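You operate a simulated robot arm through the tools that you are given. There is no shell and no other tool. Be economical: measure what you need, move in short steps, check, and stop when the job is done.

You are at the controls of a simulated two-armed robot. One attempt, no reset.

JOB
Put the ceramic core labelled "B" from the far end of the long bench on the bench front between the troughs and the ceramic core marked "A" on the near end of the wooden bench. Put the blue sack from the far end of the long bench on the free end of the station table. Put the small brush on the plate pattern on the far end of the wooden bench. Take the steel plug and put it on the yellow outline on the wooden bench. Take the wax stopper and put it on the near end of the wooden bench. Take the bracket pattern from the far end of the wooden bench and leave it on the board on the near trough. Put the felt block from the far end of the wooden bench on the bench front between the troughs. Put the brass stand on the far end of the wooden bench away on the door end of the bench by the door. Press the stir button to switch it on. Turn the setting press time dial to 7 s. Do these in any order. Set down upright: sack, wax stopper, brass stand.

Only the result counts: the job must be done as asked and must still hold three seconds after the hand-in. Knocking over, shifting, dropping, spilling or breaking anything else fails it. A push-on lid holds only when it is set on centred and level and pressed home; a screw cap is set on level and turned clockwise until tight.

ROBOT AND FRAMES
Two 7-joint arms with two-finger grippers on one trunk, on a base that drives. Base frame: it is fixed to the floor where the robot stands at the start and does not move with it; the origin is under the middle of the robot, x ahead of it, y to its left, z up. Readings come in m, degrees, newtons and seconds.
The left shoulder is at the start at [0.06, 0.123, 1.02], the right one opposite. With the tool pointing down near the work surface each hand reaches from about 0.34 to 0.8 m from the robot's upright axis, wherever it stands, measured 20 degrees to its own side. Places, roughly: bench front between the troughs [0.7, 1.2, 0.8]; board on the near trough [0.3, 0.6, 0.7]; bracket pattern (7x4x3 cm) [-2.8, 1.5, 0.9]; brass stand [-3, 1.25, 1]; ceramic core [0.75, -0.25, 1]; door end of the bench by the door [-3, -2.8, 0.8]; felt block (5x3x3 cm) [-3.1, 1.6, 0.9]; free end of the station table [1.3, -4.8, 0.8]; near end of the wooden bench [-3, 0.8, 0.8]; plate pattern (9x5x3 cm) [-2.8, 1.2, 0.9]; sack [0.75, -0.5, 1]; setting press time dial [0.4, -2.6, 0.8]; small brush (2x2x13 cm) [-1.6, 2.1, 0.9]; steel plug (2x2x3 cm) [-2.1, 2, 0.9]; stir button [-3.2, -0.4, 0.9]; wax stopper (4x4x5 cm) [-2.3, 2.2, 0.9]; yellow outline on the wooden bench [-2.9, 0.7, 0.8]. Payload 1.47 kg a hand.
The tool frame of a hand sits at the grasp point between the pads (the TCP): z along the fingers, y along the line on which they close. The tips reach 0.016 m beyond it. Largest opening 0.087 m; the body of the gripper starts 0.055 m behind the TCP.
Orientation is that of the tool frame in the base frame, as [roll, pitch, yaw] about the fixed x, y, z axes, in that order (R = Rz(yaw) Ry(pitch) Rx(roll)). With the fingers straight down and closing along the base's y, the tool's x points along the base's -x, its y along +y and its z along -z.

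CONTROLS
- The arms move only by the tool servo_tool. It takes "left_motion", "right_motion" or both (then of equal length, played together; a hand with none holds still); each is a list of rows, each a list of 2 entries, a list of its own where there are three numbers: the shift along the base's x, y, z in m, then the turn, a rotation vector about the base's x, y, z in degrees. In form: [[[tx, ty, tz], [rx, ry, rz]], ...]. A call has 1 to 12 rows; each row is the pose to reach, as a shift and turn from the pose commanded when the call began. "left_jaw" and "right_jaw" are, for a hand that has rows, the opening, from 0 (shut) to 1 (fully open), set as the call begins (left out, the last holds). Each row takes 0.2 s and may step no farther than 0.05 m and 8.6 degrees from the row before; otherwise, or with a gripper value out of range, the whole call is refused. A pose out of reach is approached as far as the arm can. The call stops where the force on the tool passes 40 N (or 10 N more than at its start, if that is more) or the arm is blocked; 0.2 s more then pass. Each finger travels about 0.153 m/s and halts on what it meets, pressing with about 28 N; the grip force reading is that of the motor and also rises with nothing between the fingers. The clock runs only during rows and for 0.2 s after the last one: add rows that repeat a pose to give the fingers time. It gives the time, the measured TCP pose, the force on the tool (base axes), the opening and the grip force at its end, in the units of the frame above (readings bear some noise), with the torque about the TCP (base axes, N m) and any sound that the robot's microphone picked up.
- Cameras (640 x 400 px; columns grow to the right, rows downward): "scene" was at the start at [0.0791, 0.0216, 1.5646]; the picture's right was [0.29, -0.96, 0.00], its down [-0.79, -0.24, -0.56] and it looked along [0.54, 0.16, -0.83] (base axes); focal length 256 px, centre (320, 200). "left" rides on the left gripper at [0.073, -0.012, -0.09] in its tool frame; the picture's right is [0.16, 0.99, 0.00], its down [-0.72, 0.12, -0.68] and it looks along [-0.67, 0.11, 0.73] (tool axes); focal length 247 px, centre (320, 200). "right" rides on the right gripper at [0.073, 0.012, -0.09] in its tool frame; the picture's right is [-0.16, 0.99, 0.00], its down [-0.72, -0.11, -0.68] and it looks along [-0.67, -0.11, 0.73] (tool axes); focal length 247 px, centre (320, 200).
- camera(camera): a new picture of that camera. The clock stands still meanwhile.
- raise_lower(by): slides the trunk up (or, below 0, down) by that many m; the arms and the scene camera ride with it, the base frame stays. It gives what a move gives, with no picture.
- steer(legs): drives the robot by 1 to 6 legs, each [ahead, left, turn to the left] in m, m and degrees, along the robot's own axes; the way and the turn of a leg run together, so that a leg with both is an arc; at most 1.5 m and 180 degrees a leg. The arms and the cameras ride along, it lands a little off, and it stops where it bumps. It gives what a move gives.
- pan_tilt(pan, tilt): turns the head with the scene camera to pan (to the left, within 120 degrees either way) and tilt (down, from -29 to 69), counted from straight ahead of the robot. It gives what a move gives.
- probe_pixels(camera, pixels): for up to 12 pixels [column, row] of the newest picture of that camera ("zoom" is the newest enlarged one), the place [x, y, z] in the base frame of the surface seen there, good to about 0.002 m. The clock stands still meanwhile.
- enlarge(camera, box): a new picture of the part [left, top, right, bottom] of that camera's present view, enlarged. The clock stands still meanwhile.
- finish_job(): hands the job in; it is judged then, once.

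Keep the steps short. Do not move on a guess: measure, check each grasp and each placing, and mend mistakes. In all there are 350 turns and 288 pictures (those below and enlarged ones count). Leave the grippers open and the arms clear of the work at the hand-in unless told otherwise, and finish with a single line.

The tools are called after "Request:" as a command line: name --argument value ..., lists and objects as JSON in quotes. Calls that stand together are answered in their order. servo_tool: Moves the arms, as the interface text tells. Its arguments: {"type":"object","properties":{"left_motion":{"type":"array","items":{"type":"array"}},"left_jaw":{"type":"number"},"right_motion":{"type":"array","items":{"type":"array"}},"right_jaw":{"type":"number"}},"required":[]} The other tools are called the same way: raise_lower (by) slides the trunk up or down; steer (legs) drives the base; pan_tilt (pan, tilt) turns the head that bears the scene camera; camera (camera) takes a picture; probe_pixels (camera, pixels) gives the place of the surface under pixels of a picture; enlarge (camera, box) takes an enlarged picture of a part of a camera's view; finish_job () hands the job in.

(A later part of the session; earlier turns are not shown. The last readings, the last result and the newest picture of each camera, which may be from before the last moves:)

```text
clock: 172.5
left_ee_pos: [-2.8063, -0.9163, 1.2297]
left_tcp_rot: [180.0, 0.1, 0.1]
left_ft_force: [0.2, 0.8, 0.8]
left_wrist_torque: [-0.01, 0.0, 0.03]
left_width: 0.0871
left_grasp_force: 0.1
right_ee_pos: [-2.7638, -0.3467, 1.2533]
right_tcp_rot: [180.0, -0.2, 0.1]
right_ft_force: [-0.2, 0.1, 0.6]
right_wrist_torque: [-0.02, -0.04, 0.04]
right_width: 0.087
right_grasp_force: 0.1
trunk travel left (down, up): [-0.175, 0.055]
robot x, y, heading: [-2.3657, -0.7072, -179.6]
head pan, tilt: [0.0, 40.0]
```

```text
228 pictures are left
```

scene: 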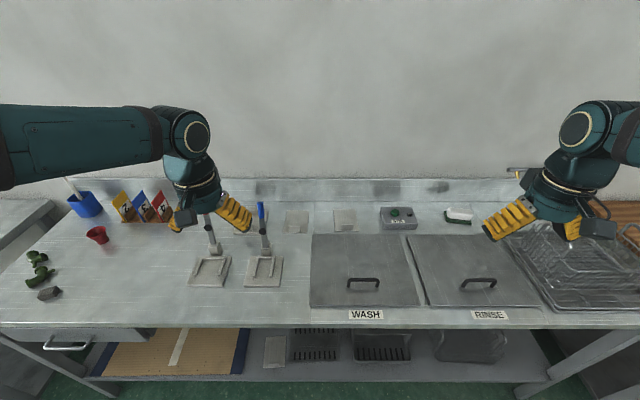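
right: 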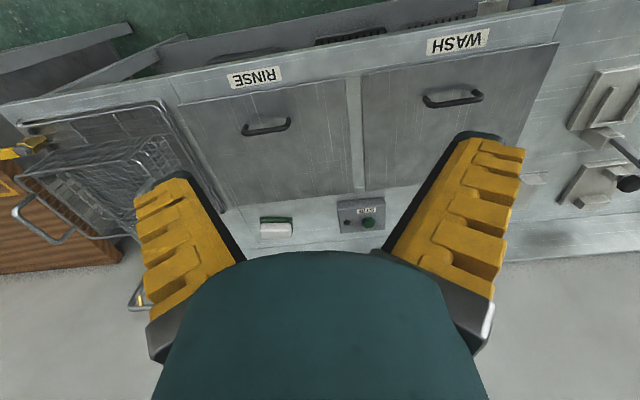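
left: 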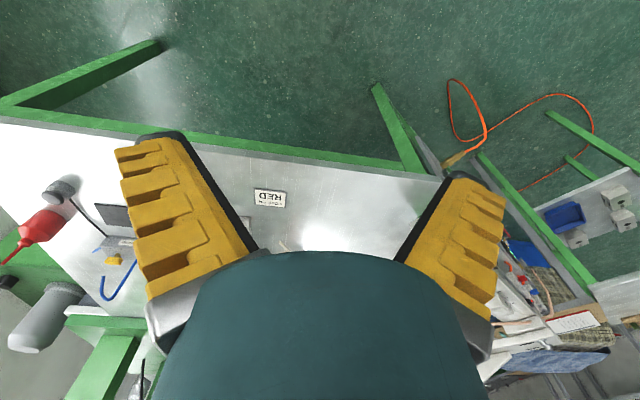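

Request:
enlarge --camera "scene" --box '[370, 195, 434, 235]'

Request:
probe_pixels --camera "zoom" --pixels '[[240, 160], [250, 170], [230, 150], [320, 170], [370, 150], [240, 220], [440, 230]]'

Request:
steer --legs '[[0.12, 0, 0]]'

```text
10.00 times, centred on (402, 215) of scene
```

zoom: 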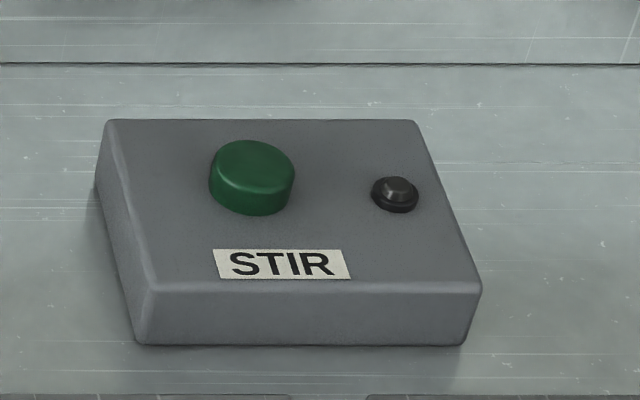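

```text
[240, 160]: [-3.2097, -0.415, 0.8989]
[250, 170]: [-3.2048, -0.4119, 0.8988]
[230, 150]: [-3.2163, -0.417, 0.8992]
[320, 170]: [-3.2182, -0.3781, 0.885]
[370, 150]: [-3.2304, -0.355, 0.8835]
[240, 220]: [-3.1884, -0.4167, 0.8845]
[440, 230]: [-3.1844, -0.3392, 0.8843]
```

```text
clock: 173.7
left_ee_pos: [-2.9251, -0.9146, 1.2295]
left_tcp_rot: [-179.9, -0.1, 0.2]
left_ft_force: [0.0, -0.4, -0.2]
left_wrist_torque: [0.0, -0.05, 0.02]
left_width: 0.0871
left_grasp_force: 0.1
right_ee_pos: [-2.8818, -0.3451, 1.2528]
right_tcp_rot: [179.9, -0.1, 0.0]
right_ft_force: [-1.4, 0.0, -0.8]
right_wrist_torque: [0.01, -0.04, -0.02]
right_width: 0.087
right_grasp_force: 0.1
trunk travel left (down, up): [-0.175, 0.055]
robot x, y, heading: [-2.4827, -0.7028, -179.9]
head pan, tilt: [0.0, 40.0]
```

Button centre (-3.206,-0.412), top 0.899. I bring the closed right hand above it.

Request:
servo_tool --right_motion '[[[-0.036, -0.0074, -0.02], [0, 0, 0]], [[-0.072, -0.015, -0.04], [0, 0, 0]], [[-0.108, -0.022, -0.07], [0, 0, 0]], [[-0.144, -0.03, -0.1], [0, 0, 0]], [[-0.18, -0.037, -0.13], [0, 0, 0]], [[-0.216, -0.045, -0.16], [0, 0, 0]], [[-0.252, -0.052, -0.19], [0, 0, 0]], [[-0.288, -0.06, -0.22], [0, 0, 0]], [[-0.324, -0.067, -0.25], [0, 0, 0]], [[-0.324, -0.067, -0.29], [0, 0, 0]]]' --right_jaw 0

Request:
enlarge --camera "scene" --box '[350, 130, 510, 270]'

Request:
camera --camera "right"

```text
clock: 175.9
left_ee_pos: [-2.9231, -0.9141, 1.2299]
left_tcp_rot: [-180.0, 0.0, 0.2]
left_ft_force: [0.7, -0.1, 1.1]
left_wrist_torque: [-0.01, 0.02, 0.0]
left_width: 0.0869
left_grasp_force: 0.1
right_ee_pos: [-3.2038, -0.4143, 0.9621]
right_tcp_rot: [-180.0, -0.1, 0.0]
right_ft_force: [0.2, -0.2, -0.2]
right_wrist_torque: [-0.03, 0.0, -0.01]
right_width: 0.0001
right_grasp_force: 27.7
trunk travel left (down, up): [-0.175, 0.055]
robot x, y, heading: [-2.4816, -0.7063, -179.9]
head pan, tilt: [0.0, 40.0]
```

```text
2.86 times, centred on (430, 200) of scene
```

zoom: 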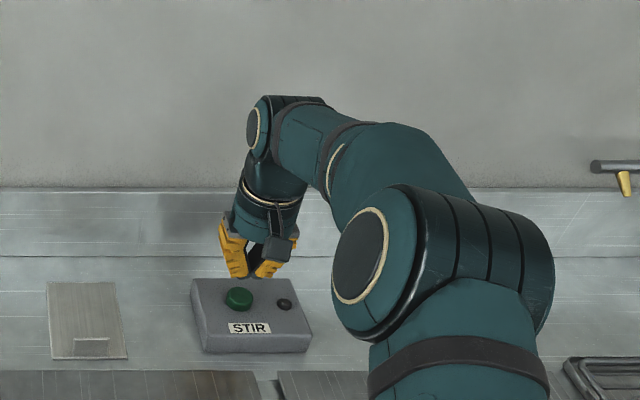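

```text
225 pictures are left
```

right: 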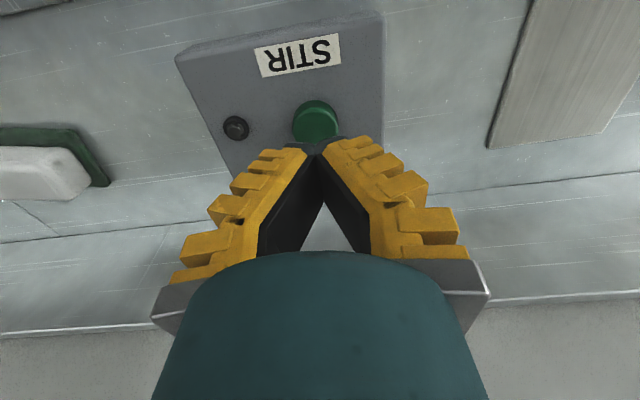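

Request:
probe_pixels --camera "right" --pixels '[[315, 115], [300, 118], [330, 118], [315, 104]]'

Request:
servo_tool --right_motion '[[[-0.001, 0.001, -0.03], [0, 0, 0]], [[-0.001, 0.001, -0.044], [0, 0, 0]], [[-0.001, 0.001, -0.048], [0, 0, 0]], [[-0.001, 0.001, -0.051], [0, 0, 0]], [[-0.001, 0.001, -0.053], [0, 0, 0]]]'

```text
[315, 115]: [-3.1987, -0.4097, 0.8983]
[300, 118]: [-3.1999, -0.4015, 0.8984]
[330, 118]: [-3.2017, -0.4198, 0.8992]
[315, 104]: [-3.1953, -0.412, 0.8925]
```

```text
clock: 177.1
left_ee_pos: [-2.9236, -0.9136, 1.2301]
left_tcp_rot: [-180.0, 0.0, 0.1]
left_ft_force: [-0.5, 0.2, 1.0]
left_wrist_torque: [0.02, -0.03, -0.01]
left_width: 0.0871
left_grasp_force: 0.1
right_ee_pos: [-3.207, -0.4129, 0.9103]
right_tcp_rot: [180.0, 0.0, 0.0]
right_ft_force: [-0.2, 0.4, 2.4]
right_wrist_torque: [0.0, 0.0, 0.03]
right_width: 0.0059
right_grasp_force: 28.1
trunk travel left (down, up): [-0.175, 0.055]
robot x, y, heading: [-2.4794, -0.7093, -180.0]
head pan, tilt: [0.0, 40.0]
```

Contact (2.4 N). I press a few mm further.

Request:
servo_tool --right_motion '[[[0, 0, -0.002], [0, 0, 0]], [[0, 0, -0.004], [0, 0, 0]], [[0, 0, -0.005], [0, 0, 0]]]'

Request:
enlarge --camera "scene" --box '[390, 190, 470, 240]'

```text
clock: 177.9
left_ee_pos: [-2.9231, -0.9156, 1.2303]
left_tcp_rot: [180.0, 0.1, 0.1]
left_ft_force: [0.2, 0.8, -1.0]
left_wrist_torque: [-0.03, 0.01, 0.0]
left_width: 0.0869
left_grasp_force: 0.1
right_ee_pos: [-3.2048, -0.4137, 0.9074]
right_tcp_rot: [-179.9, 0.1, 0.1]
right_ft_force: [0.3, -1.4, 8.7]
right_wrist_torque: [-0.02, 0.01, 0.03]
right_width: 0.0059
right_grasp_force: 28.8
trunk travel left (down, up): [-0.175, 0.055]
robot x, y, heading: [-2.4786, -0.7093, -179.9]
head pan, tilt: [0.0, 40.0]
heard: click
```

```text
8.00 times, centred on (430, 215) of scene
```

zoom: 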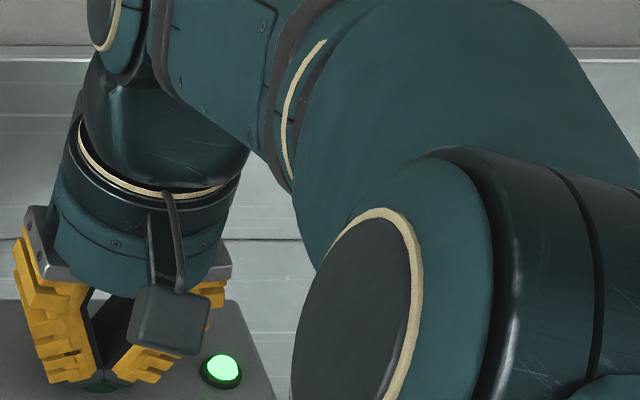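

Click heard and the lamp is lit green. I lift off straight and retract, then look.

Request:
servo_tool --right_motion '[[[0, 0, 0.02], [0, 0, 0]], [[0, 0, 0.06], [0, 0, 0]], [[0.02, 0, 0.1], [0, 0, 0]], [[0.06, 0.01, 0.13], [0, 0, 0]], [[0.1, 0.02, 0.16], [0, 0, 0]], [[0.14, 0.03, 0.19], [0, 0, 0]], [[0.18, 0.04, 0.22], [0, 0, 0]], [[0.22, 0.05, 0.25], [0, 0, 0]], [[0.26, 0.06, 0.28], [0, 0, 0]], [[0.3, 0.065, 0.3], [0, 0, 0]], [[0.32, 0.067, 0.34], [0, 0, 0]]]' --right_jaw 1

Request:
camera --camera "scene"

```text
refused: row 4 steps farther than a row can; nothing moved
```

```text
223 pictures are left
```

scene: 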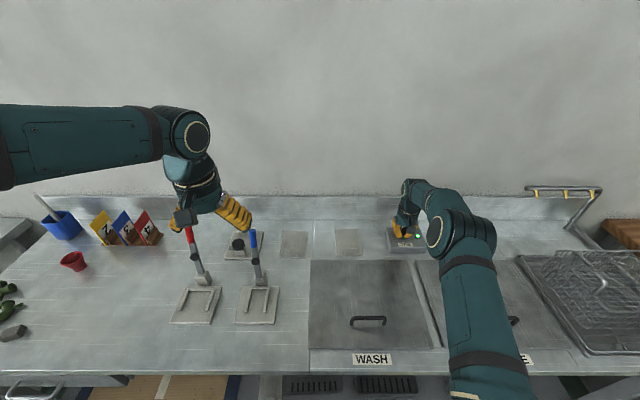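

Request:
servo_tool --right_motion '[[[0, 0, 0.03], [0, 0, 0]], [[0, 0, 0.075], [0, 0, 0]], [[0.02, 0, 0.115], [0, 0, 0]], [[0.055, 0.01, 0.145], [0, 0, 0]], [[0.09, 0.02, 0.175], [0, 0, 0]], [[0.125, 0.03, 0.205], [0, 0, 0]], [[0.16, 0.04, 0.235], [0, 0, 0]], [[0.195, 0.05, 0.265], [0, 0, 0]], [[0.23, 0.055, 0.295], [0, 0, 0]], [[0.265, 0.06, 0.325], [0, 0, 0]], [[0.3, 0.067, 0.34], [0, 0, 0]], [[0.325, 0.067, 0.34], [0, 0, 0]]]'

Request:
enlarge --camera "scene" --box '[350, 200, 450, 262]'

```text
clock: 180.5
left_ee_pos: [-2.9224, -0.9151, 1.2303]
left_tcp_rot: [179.9, 0.0, 0.0]
left_ft_force: [0.6, 0.3, 0.1]
left_wrist_torque: [0.01, 0.03, 0.0]
left_width: 0.0869
left_grasp_force: 0.0
right_ee_pos: [-2.8805, -0.3442, 1.2447]
right_tcp_rot: [-179.9, 0.0, -0.1]
right_ft_force: [0.2, 0.6, -0.4]
right_wrist_torque: [0.01, 0.01, 0.04]
right_width: 0.0002
right_grasp_force: 28.4
trunk travel left (down, up): [-0.175, 0.055]
robot x, y, heading: [-2.4803, -0.7076, -179.8]
head pan, tilt: [0.0, 40.0]
```

```text
6.40 times, centred on (400, 231) of scene
```

zoom: 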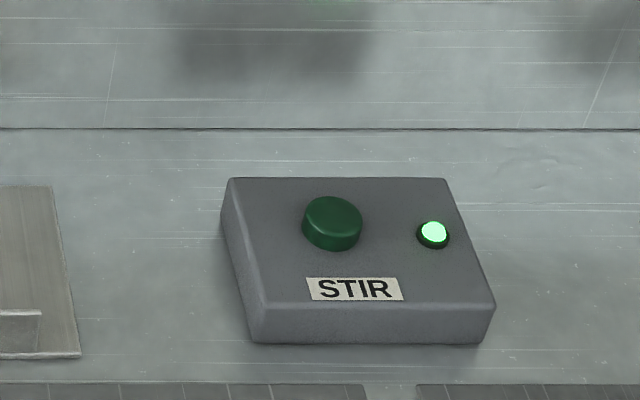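

Stir is on. Next I go to the wooden bench for the brass stand: back up 0.3 and slide right.

Request:
steer --legs '[[-0.3, 0, 0], [0, -1.4, 0], [0, -0.45, 0]]'

Request:
camera --camera "scene"

```text
clock: 198.8
left_ee_pos: [-2.5829, 0.969, 1.2304]
left_tcp_rot: [-180.0, 0.0, -2.5]
left_ft_force: [0.3, -0.1, 0.4]
left_wrist_torque: [-0.02, -0.03, -0.04]
left_width: 0.0871
left_grasp_force: 0.1
right_ee_pos: [-2.5137, 1.5353, 1.2447]
right_tcp_rot: [180.0, -0.1, -2.5]
right_ft_force: [-0.9, -0.7, -0.7]
right_wrist_torque: [0.03, -0.01, -0.01]
right_width: 0.0
right_grasp_force: 28.5
trunk travel left (down, up): [-0.175, 0.055]
robot x, y, heading: [-2.1334, 1.1536, 177.3]
head pan, tilt: [0.0, 40.0]
```

```text
221 pictures are left
```

scene: 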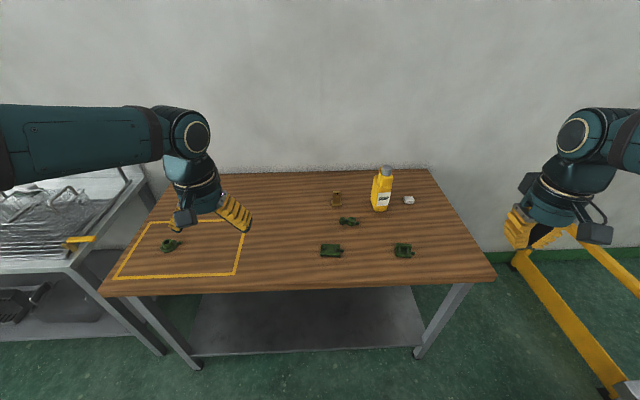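

Request:
enlarge --camera "scene" --box '[290, 160, 450, 270]'

Request:
probe_pixels --camera "scene" --pixels '[[336, 192], [336, 204], [330, 250], [402, 250], [348, 220], [408, 200], [383, 170], [168, 244], [145, 275], [237, 272], [240, 230], [160, 225]]'

```text
3.64 times, centred on (370, 215) of scene
```

zoom: 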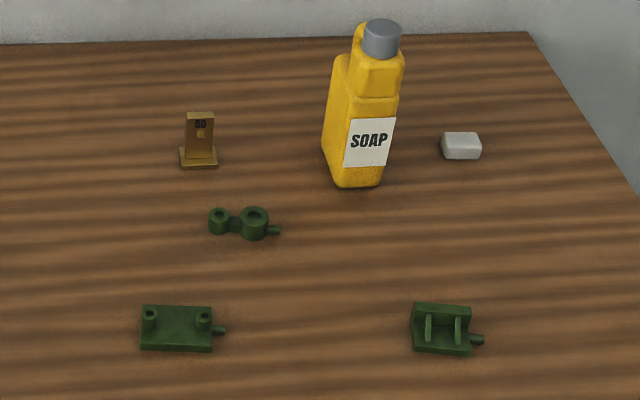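

```text
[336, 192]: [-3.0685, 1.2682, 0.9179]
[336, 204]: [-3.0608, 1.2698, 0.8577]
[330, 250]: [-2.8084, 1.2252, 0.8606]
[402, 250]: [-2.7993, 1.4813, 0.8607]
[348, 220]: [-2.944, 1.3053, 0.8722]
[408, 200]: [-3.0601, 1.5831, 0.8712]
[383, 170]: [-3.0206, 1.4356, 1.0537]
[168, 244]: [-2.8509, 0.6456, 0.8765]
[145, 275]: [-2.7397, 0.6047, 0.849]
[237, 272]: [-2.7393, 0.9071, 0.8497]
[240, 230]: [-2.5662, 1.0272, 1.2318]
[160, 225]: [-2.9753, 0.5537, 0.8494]
```

I move to reach the stand: turn +2.7°, ahead 0.25, left 0.1.

Request:
steer --legs '[[0, 0, 2.7], [0.26, 0.1, 0]]'

Request:
enlarge --camera "scene" --box '[290, 160, 450, 270]'

Request:
camera --camera "scene"

```text
clock: 201.2
left_ee_pos: [-2.8377, 0.8512, 1.2304]
left_tcp_rot: [-179.9, 0.0, -0.1]
left_ft_force: [0.5, 0.2, -0.3]
left_wrist_torque: [0.01, -0.01, 0.03]
left_width: 0.087
left_grasp_force: 0.0
right_ee_pos: [-2.7923, 1.4199, 1.2455]
right_tcp_rot: [-179.8, -0.1, -0.3]
right_ft_force: [-1.1, -0.7, -0.3]
right_wrist_torque: [-0.02, -0.01, -0.04]
right_width: 0.0
right_grasp_force: 27.9
trunk travel left (down, up): [-0.175, 0.055]
robot x, y, heading: [-2.3978, 1.057, 179.7]
head pan, tilt: [0.0, 40.0]
```

```text
3.64 times, centred on (370, 215) of scene
```

zoom: 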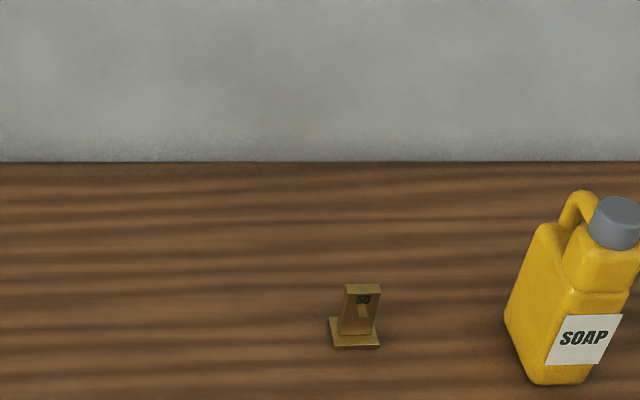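

```text
218 pictures are left
```

scene: 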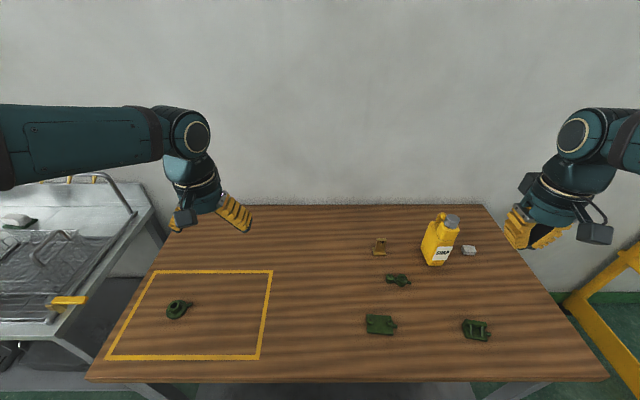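

Request:
enlarge --camera "scene" --box '[356, 228, 404, 262]'

Request:
probe_pixels --camera "zoom" --pixels '[[290, 160], [290, 200], [360, 130], [230, 130], [300, 125], [205, 330], [395, 320], [300, 350], [300, 330], [350, 240], [230, 240]]'

```text
11.76 times, centred on (380, 245) of scene
```

zoom: 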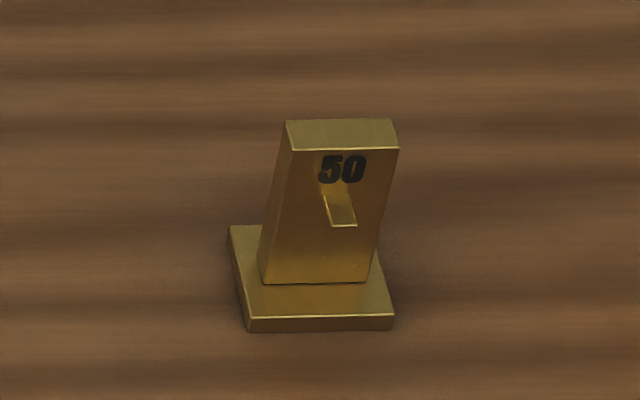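

```text
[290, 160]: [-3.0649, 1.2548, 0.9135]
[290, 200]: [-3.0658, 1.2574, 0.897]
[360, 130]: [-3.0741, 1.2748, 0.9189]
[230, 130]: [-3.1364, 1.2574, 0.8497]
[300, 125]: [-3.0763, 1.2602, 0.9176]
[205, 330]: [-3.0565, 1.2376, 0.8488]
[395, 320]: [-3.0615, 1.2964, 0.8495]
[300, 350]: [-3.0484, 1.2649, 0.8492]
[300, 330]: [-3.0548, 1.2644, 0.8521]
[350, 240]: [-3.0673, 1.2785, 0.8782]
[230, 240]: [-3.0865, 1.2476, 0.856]
```

Post centre (-3.074,1.270), width 33 mm along y, top 0.918. I move the right hand above it.

Request:
servo_tool --right_motion '[[[-0.03, -0.025, 0], [0, 0, 0]], [[-0.07, -0.05, 0], [0, 0, 0]], [[-0.11, -0.075, 0], [0, 0, 0]], [[-0.15, -0.1, 0], [0, 0, 0]], [[-0.19, -0.125, -0.01], [0, 0, 0]], [[-0.23, -0.145, -0.02], [0, 0, 0]], [[-0.265, -0.15, -0.05], [0, 0, 0]], [[-0.281, -0.15, -0.09], [0, 0, 0]], [[-0.281, -0.15, -0.13], [0, 0, 0]], [[-0.281, -0.15, -0.17], [0, 0, 0]], [[-0.281, -0.15, -0.21], [0, 0, 0]], [[-0.281, -0.15, -0.25], [0, 0, 0]]]' --right_jaw 1

Request:
camera --camera "right"

Request:
enlarge --camera "scene" --box '[340, 180, 460, 270]'

```text
clock: 203.8
left_ee_pos: [-2.8379, 0.8515, 1.2301]
left_tcp_rot: [180.0, 0.0, -0.1]
left_ft_force: [-0.2, -0.7, 1.1]
left_wrist_torque: [0.04, -0.01, -0.05]
left_width: 0.0873
left_grasp_force: 0.0
right_ee_pos: [-3.075, 1.2705, 0.9942]
right_tcp_rot: [179.9, -0.1, -0.2]
right_ft_force: [-0.1, 0.0, -0.7]
right_wrist_torque: [0.01, -0.02, 0.01]
right_width: 0.0871
right_grasp_force: 0.1
trunk travel left (down, up): [-0.175, 0.055]
robot x, y, heading: [-2.3951, 1.0536, 179.6]
head pan, tilt: [0.0, 40.0]
```

```text
216 pictures are left
```

right: 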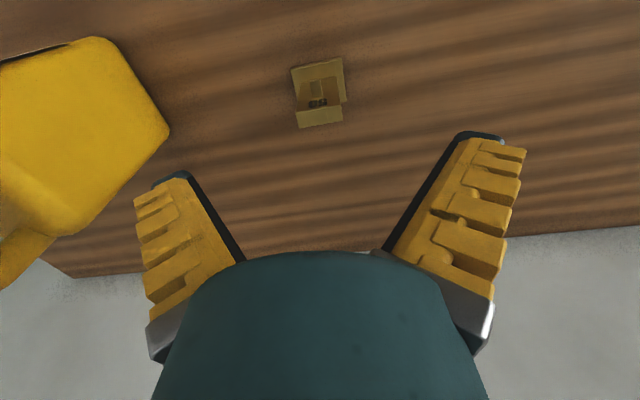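

```text
4.44 times, centred on (400, 225) of scene
```

zoom: 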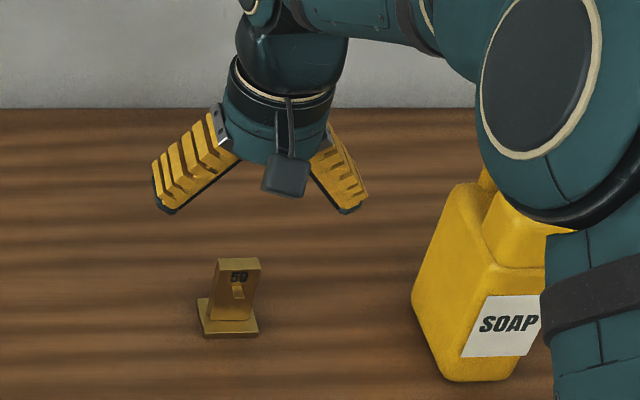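

Request:
probe_pixels --camera "zoom" --pixels '[[540, 170], [500, 100], [560, 260], [580, 220], [520, 210], [490, 200], [410, 30], [238, 265]]'

```text
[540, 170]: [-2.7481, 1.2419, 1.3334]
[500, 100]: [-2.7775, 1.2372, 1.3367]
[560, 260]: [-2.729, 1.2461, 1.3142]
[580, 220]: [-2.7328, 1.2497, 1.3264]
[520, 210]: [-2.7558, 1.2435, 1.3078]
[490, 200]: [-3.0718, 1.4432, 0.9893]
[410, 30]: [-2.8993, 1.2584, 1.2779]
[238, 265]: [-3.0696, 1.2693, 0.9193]
```

Arm is well clear of the soap bottle. I descend to z 0.90 and close.

Request:
servo_tool --right_motion '[[[0, 0, -0.04], [0, 0, 0]], [[0, 0, -0.075], [0, 0, 0]], [[0.001, 0, -0.094], [0, 0, 0]]]'

Request:
servo_tool --right_motion '[[[0, 0, 0], [0, 0, 0]], [[0, 0, 0], [0, 0, 0]], [[0, 0, 0], [0, 0, 0]], [[0, 0, 0], [0, 0, 0]]]' --right_jaw 0

Request:
servo_tool --right_motion '[[[0, 0, 0.02], [0, 0, 0]], [[0, 0, 0.06], [0, 0, 0]], [[0, 0, 0.1], [0, 0, 0]]]'

Request:
enlarge --camera "scene" --box '[340, 180, 460, 270]'

```text
clock: 204.6
left_ee_pos: [-2.8377, 0.8517, 1.2297]
left_tcp_rot: [180.0, 0.1, 0.0]
left_ft_force: [0.0, -0.1, -0.1]
left_wrist_torque: [0.0, -0.04, -0.01]
left_width: 0.0868
left_grasp_force: 0.0
right_ee_pos: [-3.0714, 1.2709, 0.9]
right_tcp_rot: [-180.0, -0.1, -0.2]
right_ft_force: [0.6, -0.1, -0.7]
right_wrist_torque: [0.04, -0.02, -0.01]
right_width: 0.0869
right_grasp_force: 0.0
trunk travel left (down, up): [-0.175, 0.055]
robot x, y, heading: [-2.3917, 1.0536, 180.0]
head pan, tilt: [0.0, 40.0]
```

```text
clock: 205.6
left_ee_pos: [-2.8381, 0.8517, 1.23]
left_tcp_rot: [180.0, 0.1, -0.1]
left_ft_force: [1.1, 0.2, 0.0]
left_wrist_torque: [0.02, -0.01, -0.01]
left_width: 0.0869
left_grasp_force: 0.1
right_ee_pos: [-3.0728, 1.2694, 0.9023]
right_tcp_rot: [-180.0, 0.1, -0.2]
right_ft_force: [0.0, 1.2, 4.7]
right_wrist_torque: [0.13, 0.04, -0.06]
right_width: 0.0236
right_grasp_force: 27.9
trunk travel left (down, up): [-0.175, 0.055]
robot x, y, heading: [-2.3948, 1.0564, 179.9]
head pan, tilt: [0.0, 40.0]
```

```text
clock: 206.4
left_ee_pos: [-2.8382, 0.8514, 1.2308]
left_tcp_rot: [180.0, 0.1, -0.1]
left_ft_force: [-0.4, 0.0, 0.8]
left_wrist_torque: [0.02, -0.01, 0.0]
left_width: 0.0872
left_grasp_force: 0.0
right_ee_pos: [-3.0715, 1.27, 1.0032]
right_tcp_rot: [-180.0, -0.1, -0.1]
right_ft_force: [0.1, 0.7, -1.5]
right_wrist_torque: [-0.01, 0.02, 0.0]
right_width: 0.0224
right_grasp_force: 28.4
trunk travel left (down, up): [-0.175, 0.055]
robot x, y, heading: [-2.398, 1.0553, 179.7]
head pan, tilt: [0.0, 40.0]
```

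```text
4.44 times, centred on (400, 225) of scene
```

zoom: 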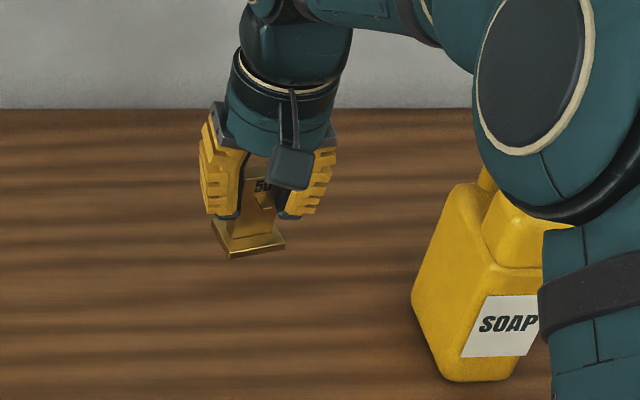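

Held, but it may be turned. I look from the wrist.

Request:
enlarge --camera "right" --box '[200, 60, 440, 260]'

Request:
enlarge --camera "scene" --box '[370, 195, 420, 235]'

```text
2.00 times, centred on (320, 160) of right
```

zoom: 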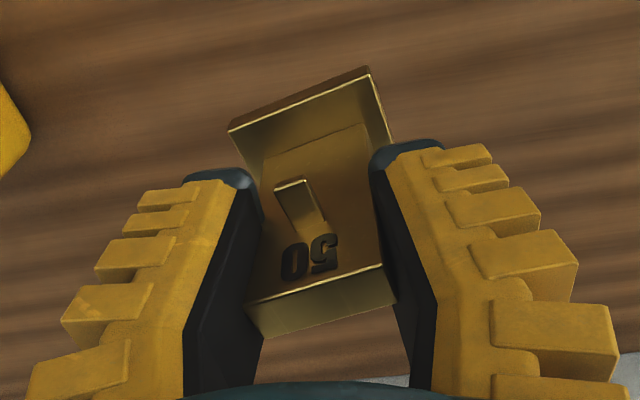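

```text
10.00 times, centred on (395, 215) of scene
```

zoom: 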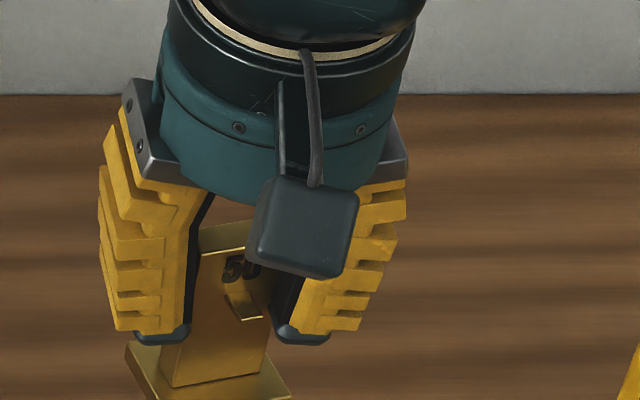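

Request:
enlarge --camera "scene" --box '[375, 215, 425, 255]'

Request:
probe_pixels --camera "zoom" --pixels '[[85, 150], [100, 195], [225, 190], [200, 165], [120, 170], [120, 120], [200, 110], [150, 40], [110, 210], [220, 205]]'

```text
10.00 times, centred on (400, 235) of scene
```

zoom: 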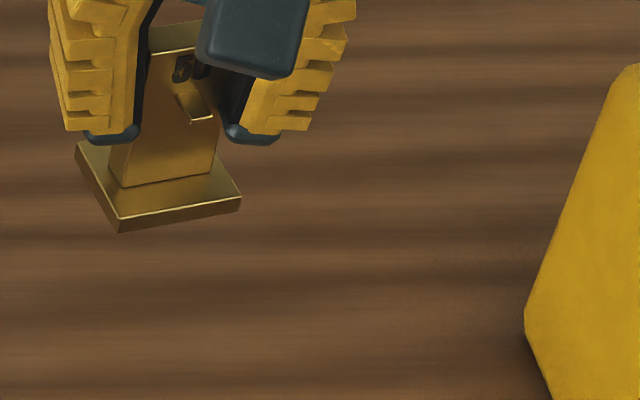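

```text
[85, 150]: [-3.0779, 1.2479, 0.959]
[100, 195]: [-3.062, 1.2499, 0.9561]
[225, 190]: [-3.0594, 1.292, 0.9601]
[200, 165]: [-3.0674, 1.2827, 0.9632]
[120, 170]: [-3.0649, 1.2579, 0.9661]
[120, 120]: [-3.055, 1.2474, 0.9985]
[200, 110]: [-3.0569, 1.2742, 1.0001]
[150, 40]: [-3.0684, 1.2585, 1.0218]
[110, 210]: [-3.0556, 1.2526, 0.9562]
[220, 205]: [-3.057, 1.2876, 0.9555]
```

Level and held (base bottom is 0.0525 below TCP). I raise, retract and drive to the bench by the door.

Request:
servo_tool --right_motion '[[[0, 0, 0.045], [0, 0, 0]], [[0, 0, 0.09], [0, 0, 0]], [[0, 0, 0.135], [0, 0, 0]], [[0.02, 0.01, 0.17], [0, 0, 0]], [[0.055, 0.03, 0.19], [0, 0, 0]], [[0.09, 0.05, 0.21], [0, 0, 0]], [[0.13, 0.07, 0.22], [0, 0, 0]], [[0.17, 0.09, 0.23], [0, 0, 0]], [[0.21, 0.11, 0.24], [0, 0, 0]], [[0.245, 0.13, 0.245], [0, 0, 0]], [[0.28, 0.15, 0.245], [0, 0, 0]]]'

Request:
steer --legs '[[-0.25, 0, 0], [0, 1.4, 0], [0, 1.4, 0], [0, 0.85, 0]]'

Request:
camera --camera "scene"

```text
clock: 208.8
left_ee_pos: [-2.836, 0.8511, 1.2309]
left_tcp_rot: [-179.9, 0.0, -0.1]
left_ft_force: [0.0, -0.2, 0.0]
left_wrist_torque: [-0.02, 0.01, 0.01]
left_width: 0.0869
left_grasp_force: 0.0
right_ee_pos: [-2.7912, 1.418, 1.2487]
right_tcp_rot: [-180.0, 0.0, -0.2]
right_ft_force: [0.7, 0.0, -0.1]
right_wrist_torque: [0.0, 0.04, -0.02]
right_width: 0.0213
right_grasp_force: 27.5
trunk travel left (down, up): [-0.175, 0.055]
robot x, y, heading: [-2.3937, 1.0553, 179.9]
head pan, tilt: [0.0, 40.0]
```

```text
clock: 242.2
left_ee_pos: [-2.643, -2.7965, 1.2302]
left_tcp_rot: [-180.0, -0.1, -1.3]
left_ft_force: [-0.9, 1.0, 0.0]
left_wrist_torque: [-0.02, 0.0, 0.0]
left_width: 0.0868
left_grasp_force: 0.0
right_ee_pos: [-2.5868, -2.2294, 1.2472]
right_tcp_rot: [180.0, -0.1, -1.2]
right_ft_force: [1.1, 0.5, -1.4]
right_wrist_torque: [0.0, -0.01, 0.02]
right_width: 0.0191
right_grasp_force: 28.5
trunk travel left (down, up): [-0.175, 0.055]
robot x, y, heading: [-2.1967, -2.5973, 178.9]
head pan, tilt: [0.0, 40.0]
```

```text
210 pictures are left
```

scene: 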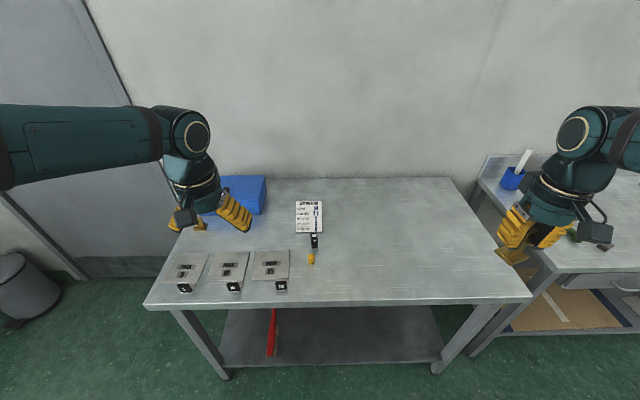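

The width has shrunk to 0.019, so the stand may be turning in the grip. I check it.

Request:
enlarge --camera "scene" --box '[480, 190, 600, 280]'

Request:
enlarge --camera "right" --box '[200, 60, 440, 260]'

Request:
probe_pixels --camera "scene" --pixels '[[350, 300], [200, 300], [500, 295], [400, 230], [310, 215], [312, 260], [270, 265], [245, 195], [450, 185], [330, 185]]'

```text
4.44 times, centred on (540, 235) of scene
```

zoom: 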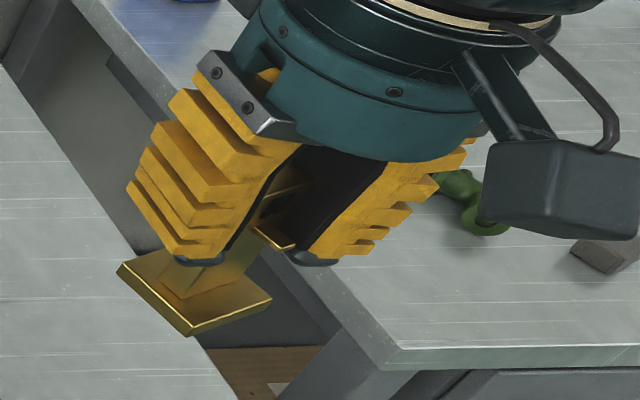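

```text
2.00 times, centred on (320, 160) of right
```

zoom: 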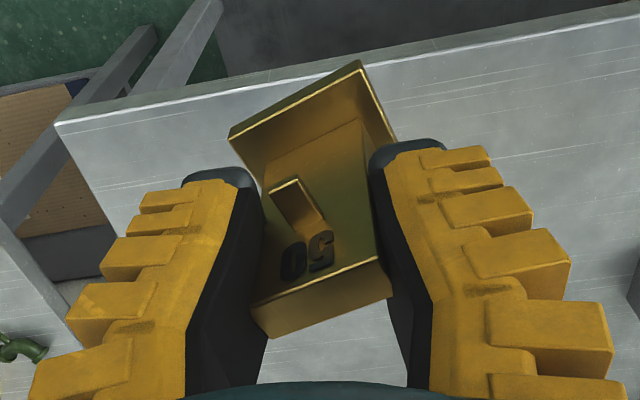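

```text
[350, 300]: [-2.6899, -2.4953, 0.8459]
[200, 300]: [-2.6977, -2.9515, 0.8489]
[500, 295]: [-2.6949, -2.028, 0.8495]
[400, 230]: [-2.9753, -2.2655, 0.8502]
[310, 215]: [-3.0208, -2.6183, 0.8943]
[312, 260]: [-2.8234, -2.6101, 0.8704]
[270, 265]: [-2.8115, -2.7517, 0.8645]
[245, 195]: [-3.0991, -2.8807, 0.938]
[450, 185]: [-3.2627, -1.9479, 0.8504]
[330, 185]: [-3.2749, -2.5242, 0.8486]
```

It yawed in the grip but is still secure. I inspect the door end for a free spot.

Request:
enlarge --camera "scene" --box '[150, 170, 370, 310]'

Request:
camera --camera "left"

Request:
probe_pixels --camera "left" --pixels '[[320, 180], [320, 220], [280, 200], [250, 180], [360, 180], [320, 140], [230, 120], [400, 150]]'

```text
2.86 times, centred on (260, 240) of scene
```

zoom: 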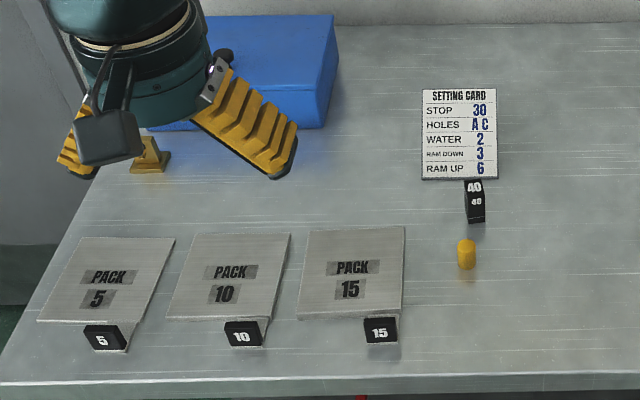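

```text
206 pictures are left
```

left: 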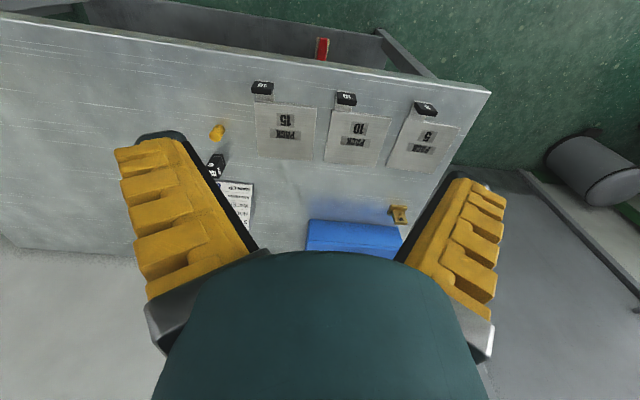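

```text
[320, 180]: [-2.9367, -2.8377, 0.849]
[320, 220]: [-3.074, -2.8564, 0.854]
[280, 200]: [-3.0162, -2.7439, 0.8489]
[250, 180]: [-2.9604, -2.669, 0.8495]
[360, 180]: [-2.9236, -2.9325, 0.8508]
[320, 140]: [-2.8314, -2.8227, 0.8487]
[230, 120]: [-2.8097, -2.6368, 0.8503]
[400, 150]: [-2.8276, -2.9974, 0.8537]
```

There's free space near (-2.98,-2.80) between the PACK plates and the blue box. I move left 0.35 and ahead 0.15.

Request:
steer --legs '[[0.0, 0, 1.1], [0.16, 0.36, 0]]'

Request:
camera --camera "scene"

Request:
enlarge --camera "scene" --box '[240, 200, 440, 330]'

Request:
enlarge --camera "right" --box '[200, 60, 440, 260]'

```text
clock: 246.3
left_ee_pos: [-2.7976, -3.1712, 1.2299]
left_tcp_rot: [179.9, 0.1, 0.2]
left_ft_force: [0.7, 0.9, 0.2]
left_wrist_torque: [0.01, -0.01, 0.02]
left_width: 0.0867
left_grasp_force: 0.1
right_ee_pos: [-2.7549, -2.603, 1.2467]
right_tcp_rot: [179.9, -0.1, 0.1]
right_ft_force: [0.1, -0.2, -0.9]
right_wrist_torque: [-0.01, -0.02, 0.02]
right_width: 0.0193
right_grasp_force: 28.0
trunk travel left (down, up): [-0.175, 0.055]
robot x, y, heading: [-2.354, -2.9592, -180.0]
head pan, tilt: [0.0, 40.0]
```

```text
205 pictures are left
```

scene: 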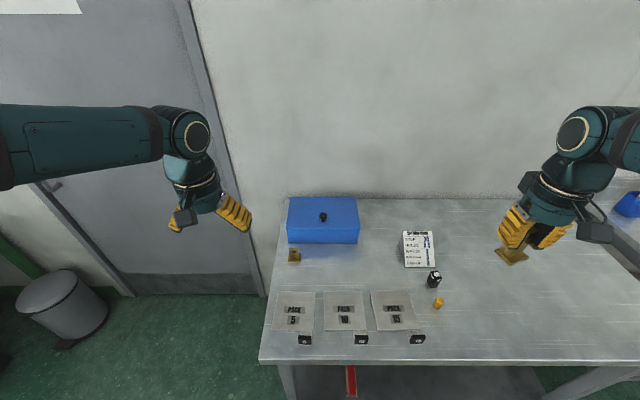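

```text
3.08 times, centred on (340, 265) of scene
```

zoom: 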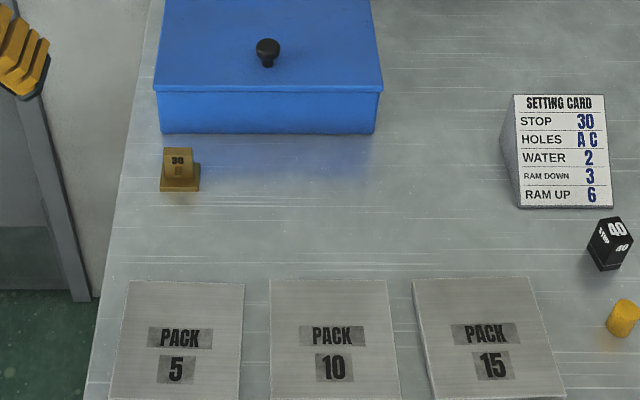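

```text
2.00 times, centred on (320, 160) of right
```

zoom: 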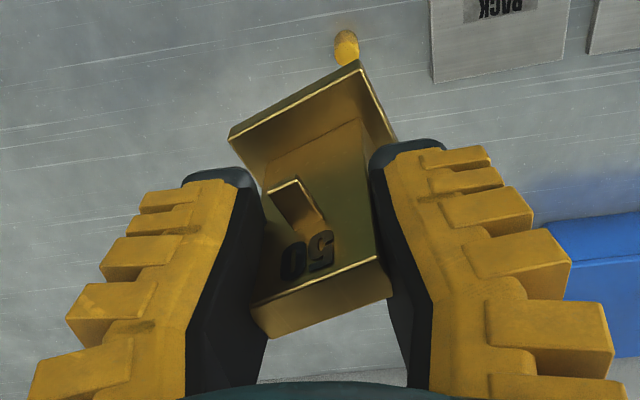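

Request:
probe_pixels --camera "zoom" --pixels '[[300, 205], [300, 135], [330, 278], [410, 205], [180, 190], [460, 278], [510, 200]]'

```text
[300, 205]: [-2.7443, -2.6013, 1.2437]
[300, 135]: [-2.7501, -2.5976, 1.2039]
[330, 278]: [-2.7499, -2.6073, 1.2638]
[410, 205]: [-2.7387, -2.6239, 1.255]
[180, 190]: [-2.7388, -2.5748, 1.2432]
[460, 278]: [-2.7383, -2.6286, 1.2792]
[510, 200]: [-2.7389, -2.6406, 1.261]
```

Zoom now refers to the wrist picture, so I probe in the scene picture.

Request:
probe_pixels --camera "scene" --pixels '[[335, 267], [335, 243], [345, 291], [370, 267], [294, 258], [390, 290], [404, 262]]'

```text
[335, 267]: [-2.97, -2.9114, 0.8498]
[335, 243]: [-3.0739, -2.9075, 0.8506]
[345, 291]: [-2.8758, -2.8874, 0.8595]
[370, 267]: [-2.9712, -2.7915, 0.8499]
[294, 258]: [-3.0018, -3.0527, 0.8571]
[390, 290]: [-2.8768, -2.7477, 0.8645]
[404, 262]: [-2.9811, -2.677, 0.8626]
```

Target (-2.972,-2.82). I move above and descend to z 0.93.

Request:
servo_tool --right_motion '[[[-0.032, -0.032, 0], [0, 0, 0]], [[-0.064, -0.064, 0], [0, 0, 0]], [[-0.096, -0.096, 0], [0, 0, 0]], [[-0.128, -0.128, 0], [0, 0, 0]], [[-0.16, -0.16, -0.02], [0, 0, 0]], [[-0.19, -0.19, -0.045], [0, 0, 0]], [[-0.217, -0.217, -0.075], [0, 0, 0]], [[-0.217, -0.217, -0.12], [0, 0, 0]], [[-0.217, -0.217, -0.165], [0, 0, 0]], [[-0.217, -0.217, -0.21], [0, 0, 0]], [[-0.217, -0.217, -0.255], [0, 0, 0]], [[-0.217, -0.217, -0.3], [0, 0, 0]]]'

Request:
enlarge --camera "scene" --box '[310, 200, 430, 300]'

```text
clock: 248.9
left_ee_pos: [-2.7994, -3.1705, 1.2294]
left_tcp_rot: [-180.0, 0.0, 0.2]
left_ft_force: [-1.1, -0.6, 0.1]
left_wrist_torque: [0.02, -0.01, 0.0]
left_width: 0.0869
left_grasp_force: 0.1
right_ee_pos: [-2.9719, -2.8194, 0.945]
right_tcp_rot: [-179.9, -0.1, 0.2]
right_ft_force: [0.0, -1.0, -1.1]
right_wrist_torque: [-0.01, 0.02, -0.01]
right_width: 0.019
right_grasp_force: 28.2
trunk travel left (down, up): [-0.175, 0.055]
robot x, y, heading: [-2.3549, -2.9617, -179.8]
head pan, tilt: [0.0, 40.0]
```

```text
4.00 times, centred on (370, 250) of scene
```

zoom: 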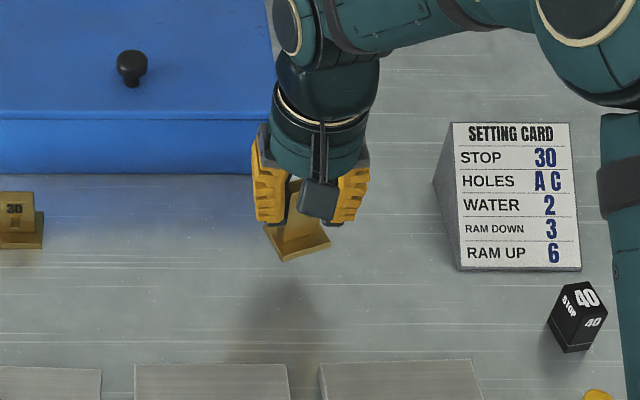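

Request:
servo_tool --right_motion '[[[0, 0, -0.025], [0, 0, 0]], [[0, 0, -0.035], [0, 0, 0]], [[0, 0, -0.039], [0, 0, 0]], [[0, 0, -0.039], [0, 0, 0]]]'

Request:
enlarge --camera "scene" --box '[350, 235, 410, 285]'

```text
clock: 249.9
left_ee_pos: [-2.7974, -3.171, 1.2298]
left_tcp_rot: [179.9, 0.0, 0.2]
left_ft_force: [0.1, -0.5, -0.1]
left_wrist_torque: [-0.01, 0.0, 0.02]
left_width: 0.0871
left_grasp_force: 0.1
right_ee_pos: [-2.9718, -2.8191, 0.9078]
right_tcp_rot: [180.0, -0.2, 0.1]
right_ft_force: [0.2, -0.8, -1.6]
right_wrist_torque: [0.01, 0.01, 0.0]
right_width: 0.0192
right_grasp_force: 27.8
trunk travel left (down, up): [-0.175, 0.055]
robot x, y, heading: [-2.3549, -2.9628, -180.0]
head pan, tilt: [0.0, 40.0]
```

```text
8.00 times, centred on (380, 260) of scene
```

zoom: 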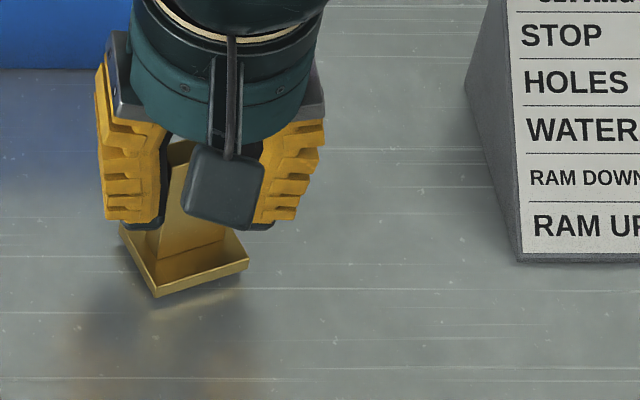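

Request:
servo_tool --right_motion '[[[0, 0, -0.003], [0, 0, 0]], [[0, 0, -0.005], [0, 0, 0]], [[0, 0, -0.006], [0, 0, 0]], [[0, 0, -0.006], [0, 0, 0]]]'

```text
clock: 250.9
left_ee_pos: [-2.7985, -3.1708, 1.2305]
left_tcp_rot: [180.0, 0.1, 0.2]
left_ft_force: [1.1, 0.2, 0.6]
left_wrist_torque: [0.0, -0.01, -0.02]
left_width: 0.0872
left_grasp_force: 0.1
right_ee_pos: [-2.9719, -2.819, 0.9021]
right_tcp_rot: [-179.9, 0.1, 0.0]
right_ft_force: [-0.2, 1.7, 9.6]
right_wrist_torque: [0.07, -0.19, 0.0]
right_width: 0.0193
right_grasp_force: 27.8
trunk travel left (down, up): [-0.175, 0.055]
robot x, y, heading: [-2.3522, -2.9598, -179.6]
head pan, tilt: [0.0, 40.0]
```

Contact (≈10 N up). I open and lift.

Request:
servo_tool --right_motion '[[[0, 0, 0.0], [0, 0, 0]], [[0, 0, 0], [0, 0, 0]], [[0, 0, 0], [0, 0, 0]], [[0, 0, 0.03], [0, 0, 0]], [[0, 0, 0.07], [0, 0, 0]], [[0, 0, 0.11], [0, 0, 0]], [[0, 0, 0.15], [0, 0, 0]]]' --right_jaw 1

Request:
enlarge --camera "scene" --box '[320, 210, 420, 290]'

```text
clock: 252.5
left_ee_pos: [-2.7978, -3.1705, 1.2299]
left_tcp_rot: [-180.0, 0.1, 0.3]
left_ft_force: [0.2, 0.1, -0.6]
left_wrist_torque: [-0.03, 0.04, 0.0]
left_width: 0.0868
left_grasp_force: 0.1
right_ee_pos: [-2.9716, -2.8196, 1.0541]
right_tcp_rot: [-180.0, 0.0, 0.1]
right_ft_force: [-0.1, 0.3, 0.2]
right_wrist_torque: [-0.03, -0.01, 0.03]
right_width: 0.087
right_grasp_force: 0.1
trunk travel left (down, up): [-0.175, 0.055]
robot x, y, heading: [-2.3533, -2.9647, -179.5]
head pan, tilt: [0.0, 40.0]
```

```text
5.00 times, centred on (370, 250) of scene
```

zoom: 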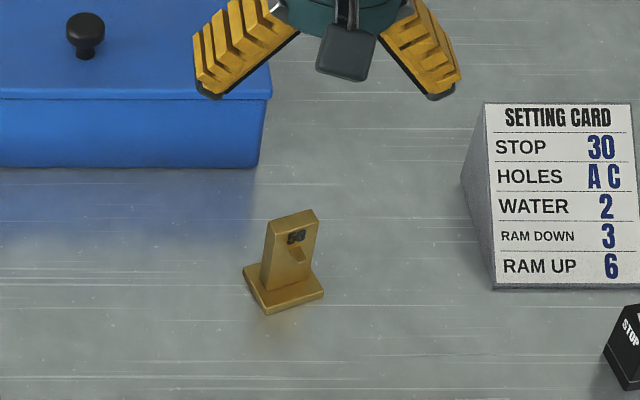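

Stand is upright. I retract and drive back to the long bench for cores A and B.

Request:
servo_tool --right_motion '[[[0, 0, 0.045], [0, 0, 0]], [[0, 0, 0.09], [0, 0, 0]], [[0.01, 0.01, 0.13], [0, 0, 0]], [[0.04, 0.04, 0.15], [0, 0, 0]], [[0.07, 0.07, 0.17], [0, 0, 0]], [[0.1, 0.1, 0.185], [0, 0, 0]], [[0.13, 0.13, 0.19], [0, 0, 0]], [[0.16, 0.16, 0.19], [0, 0, 0]], [[0.19, 0.19, 0.19], [0, 0, 0]], [[0.217, 0.217, 0.19], [0, 0, 0]]]'

Request:
steer --legs '[[-0.8, 0, 0], [0, -1.4, 0], [0, -1.4, 0], [0, 0, 180]]'

Request:
camera --camera "scene"

```text
clock: 254.7
left_ee_pos: [-2.796, -3.1709, 1.2309]
left_tcp_rot: [180.0, 0.1, 0.2]
left_ft_force: [0.5, 0.1, 0.8]
left_wrist_torque: [-0.03, 0.02, 0.0]
left_width: 0.0871
left_grasp_force: 0.0
right_ee_pos: [-2.7531, -2.6022, 1.2429]
right_tcp_rot: [180.0, 0.1, 0.1]
right_ft_force: [0.3, 0.3, 0.3]
right_wrist_torque: [-0.01, 0.01, 0.02]
right_width: 0.087
right_grasp_force: 0.0
trunk travel left (down, up): [-0.175, 0.055]
robot x, y, heading: [-2.3521, -2.962, -179.9]
head pan, tilt: [0.0, 40.0]
```

```text
clock: 290.4
left_ee_pos: [-1.0601, 0.0199, 1.2299]
left_tcp_rot: [180.0, -0.1, 177.7]
left_ft_force: [0.5, -0.2, 0.3]
left_wrist_torque: [0.0, 0.03, 0.0]
left_width: 0.0871
left_grasp_force: 0.0
right_ee_pos: [-1.1262, -0.544, 1.2427]
right_tcp_rot: [-179.9, -0.2, 177.7]
right_ft_force: [-0.3, 0.3, -0.1]
right_wrist_torque: [-0.02, 0.03, 0.0]
right_width: 0.0868
right_grasp_force: 0.0
trunk travel left (down, up): [-0.175, 0.055]
robot x, y, heading: [-1.5122, -0.1733, -2.4]
head pan, tilt: [0.0, 40.0]
```

```text
199 pictures are left
```

scene: 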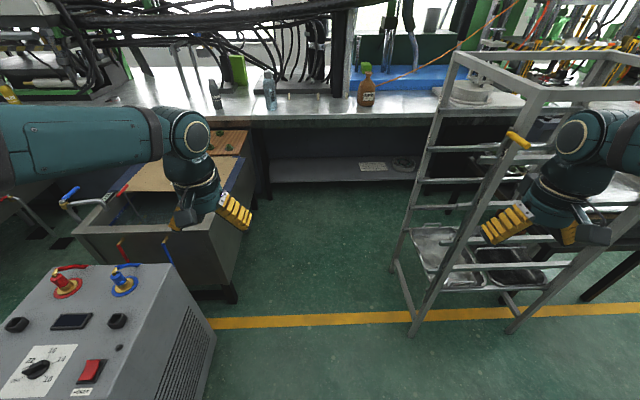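

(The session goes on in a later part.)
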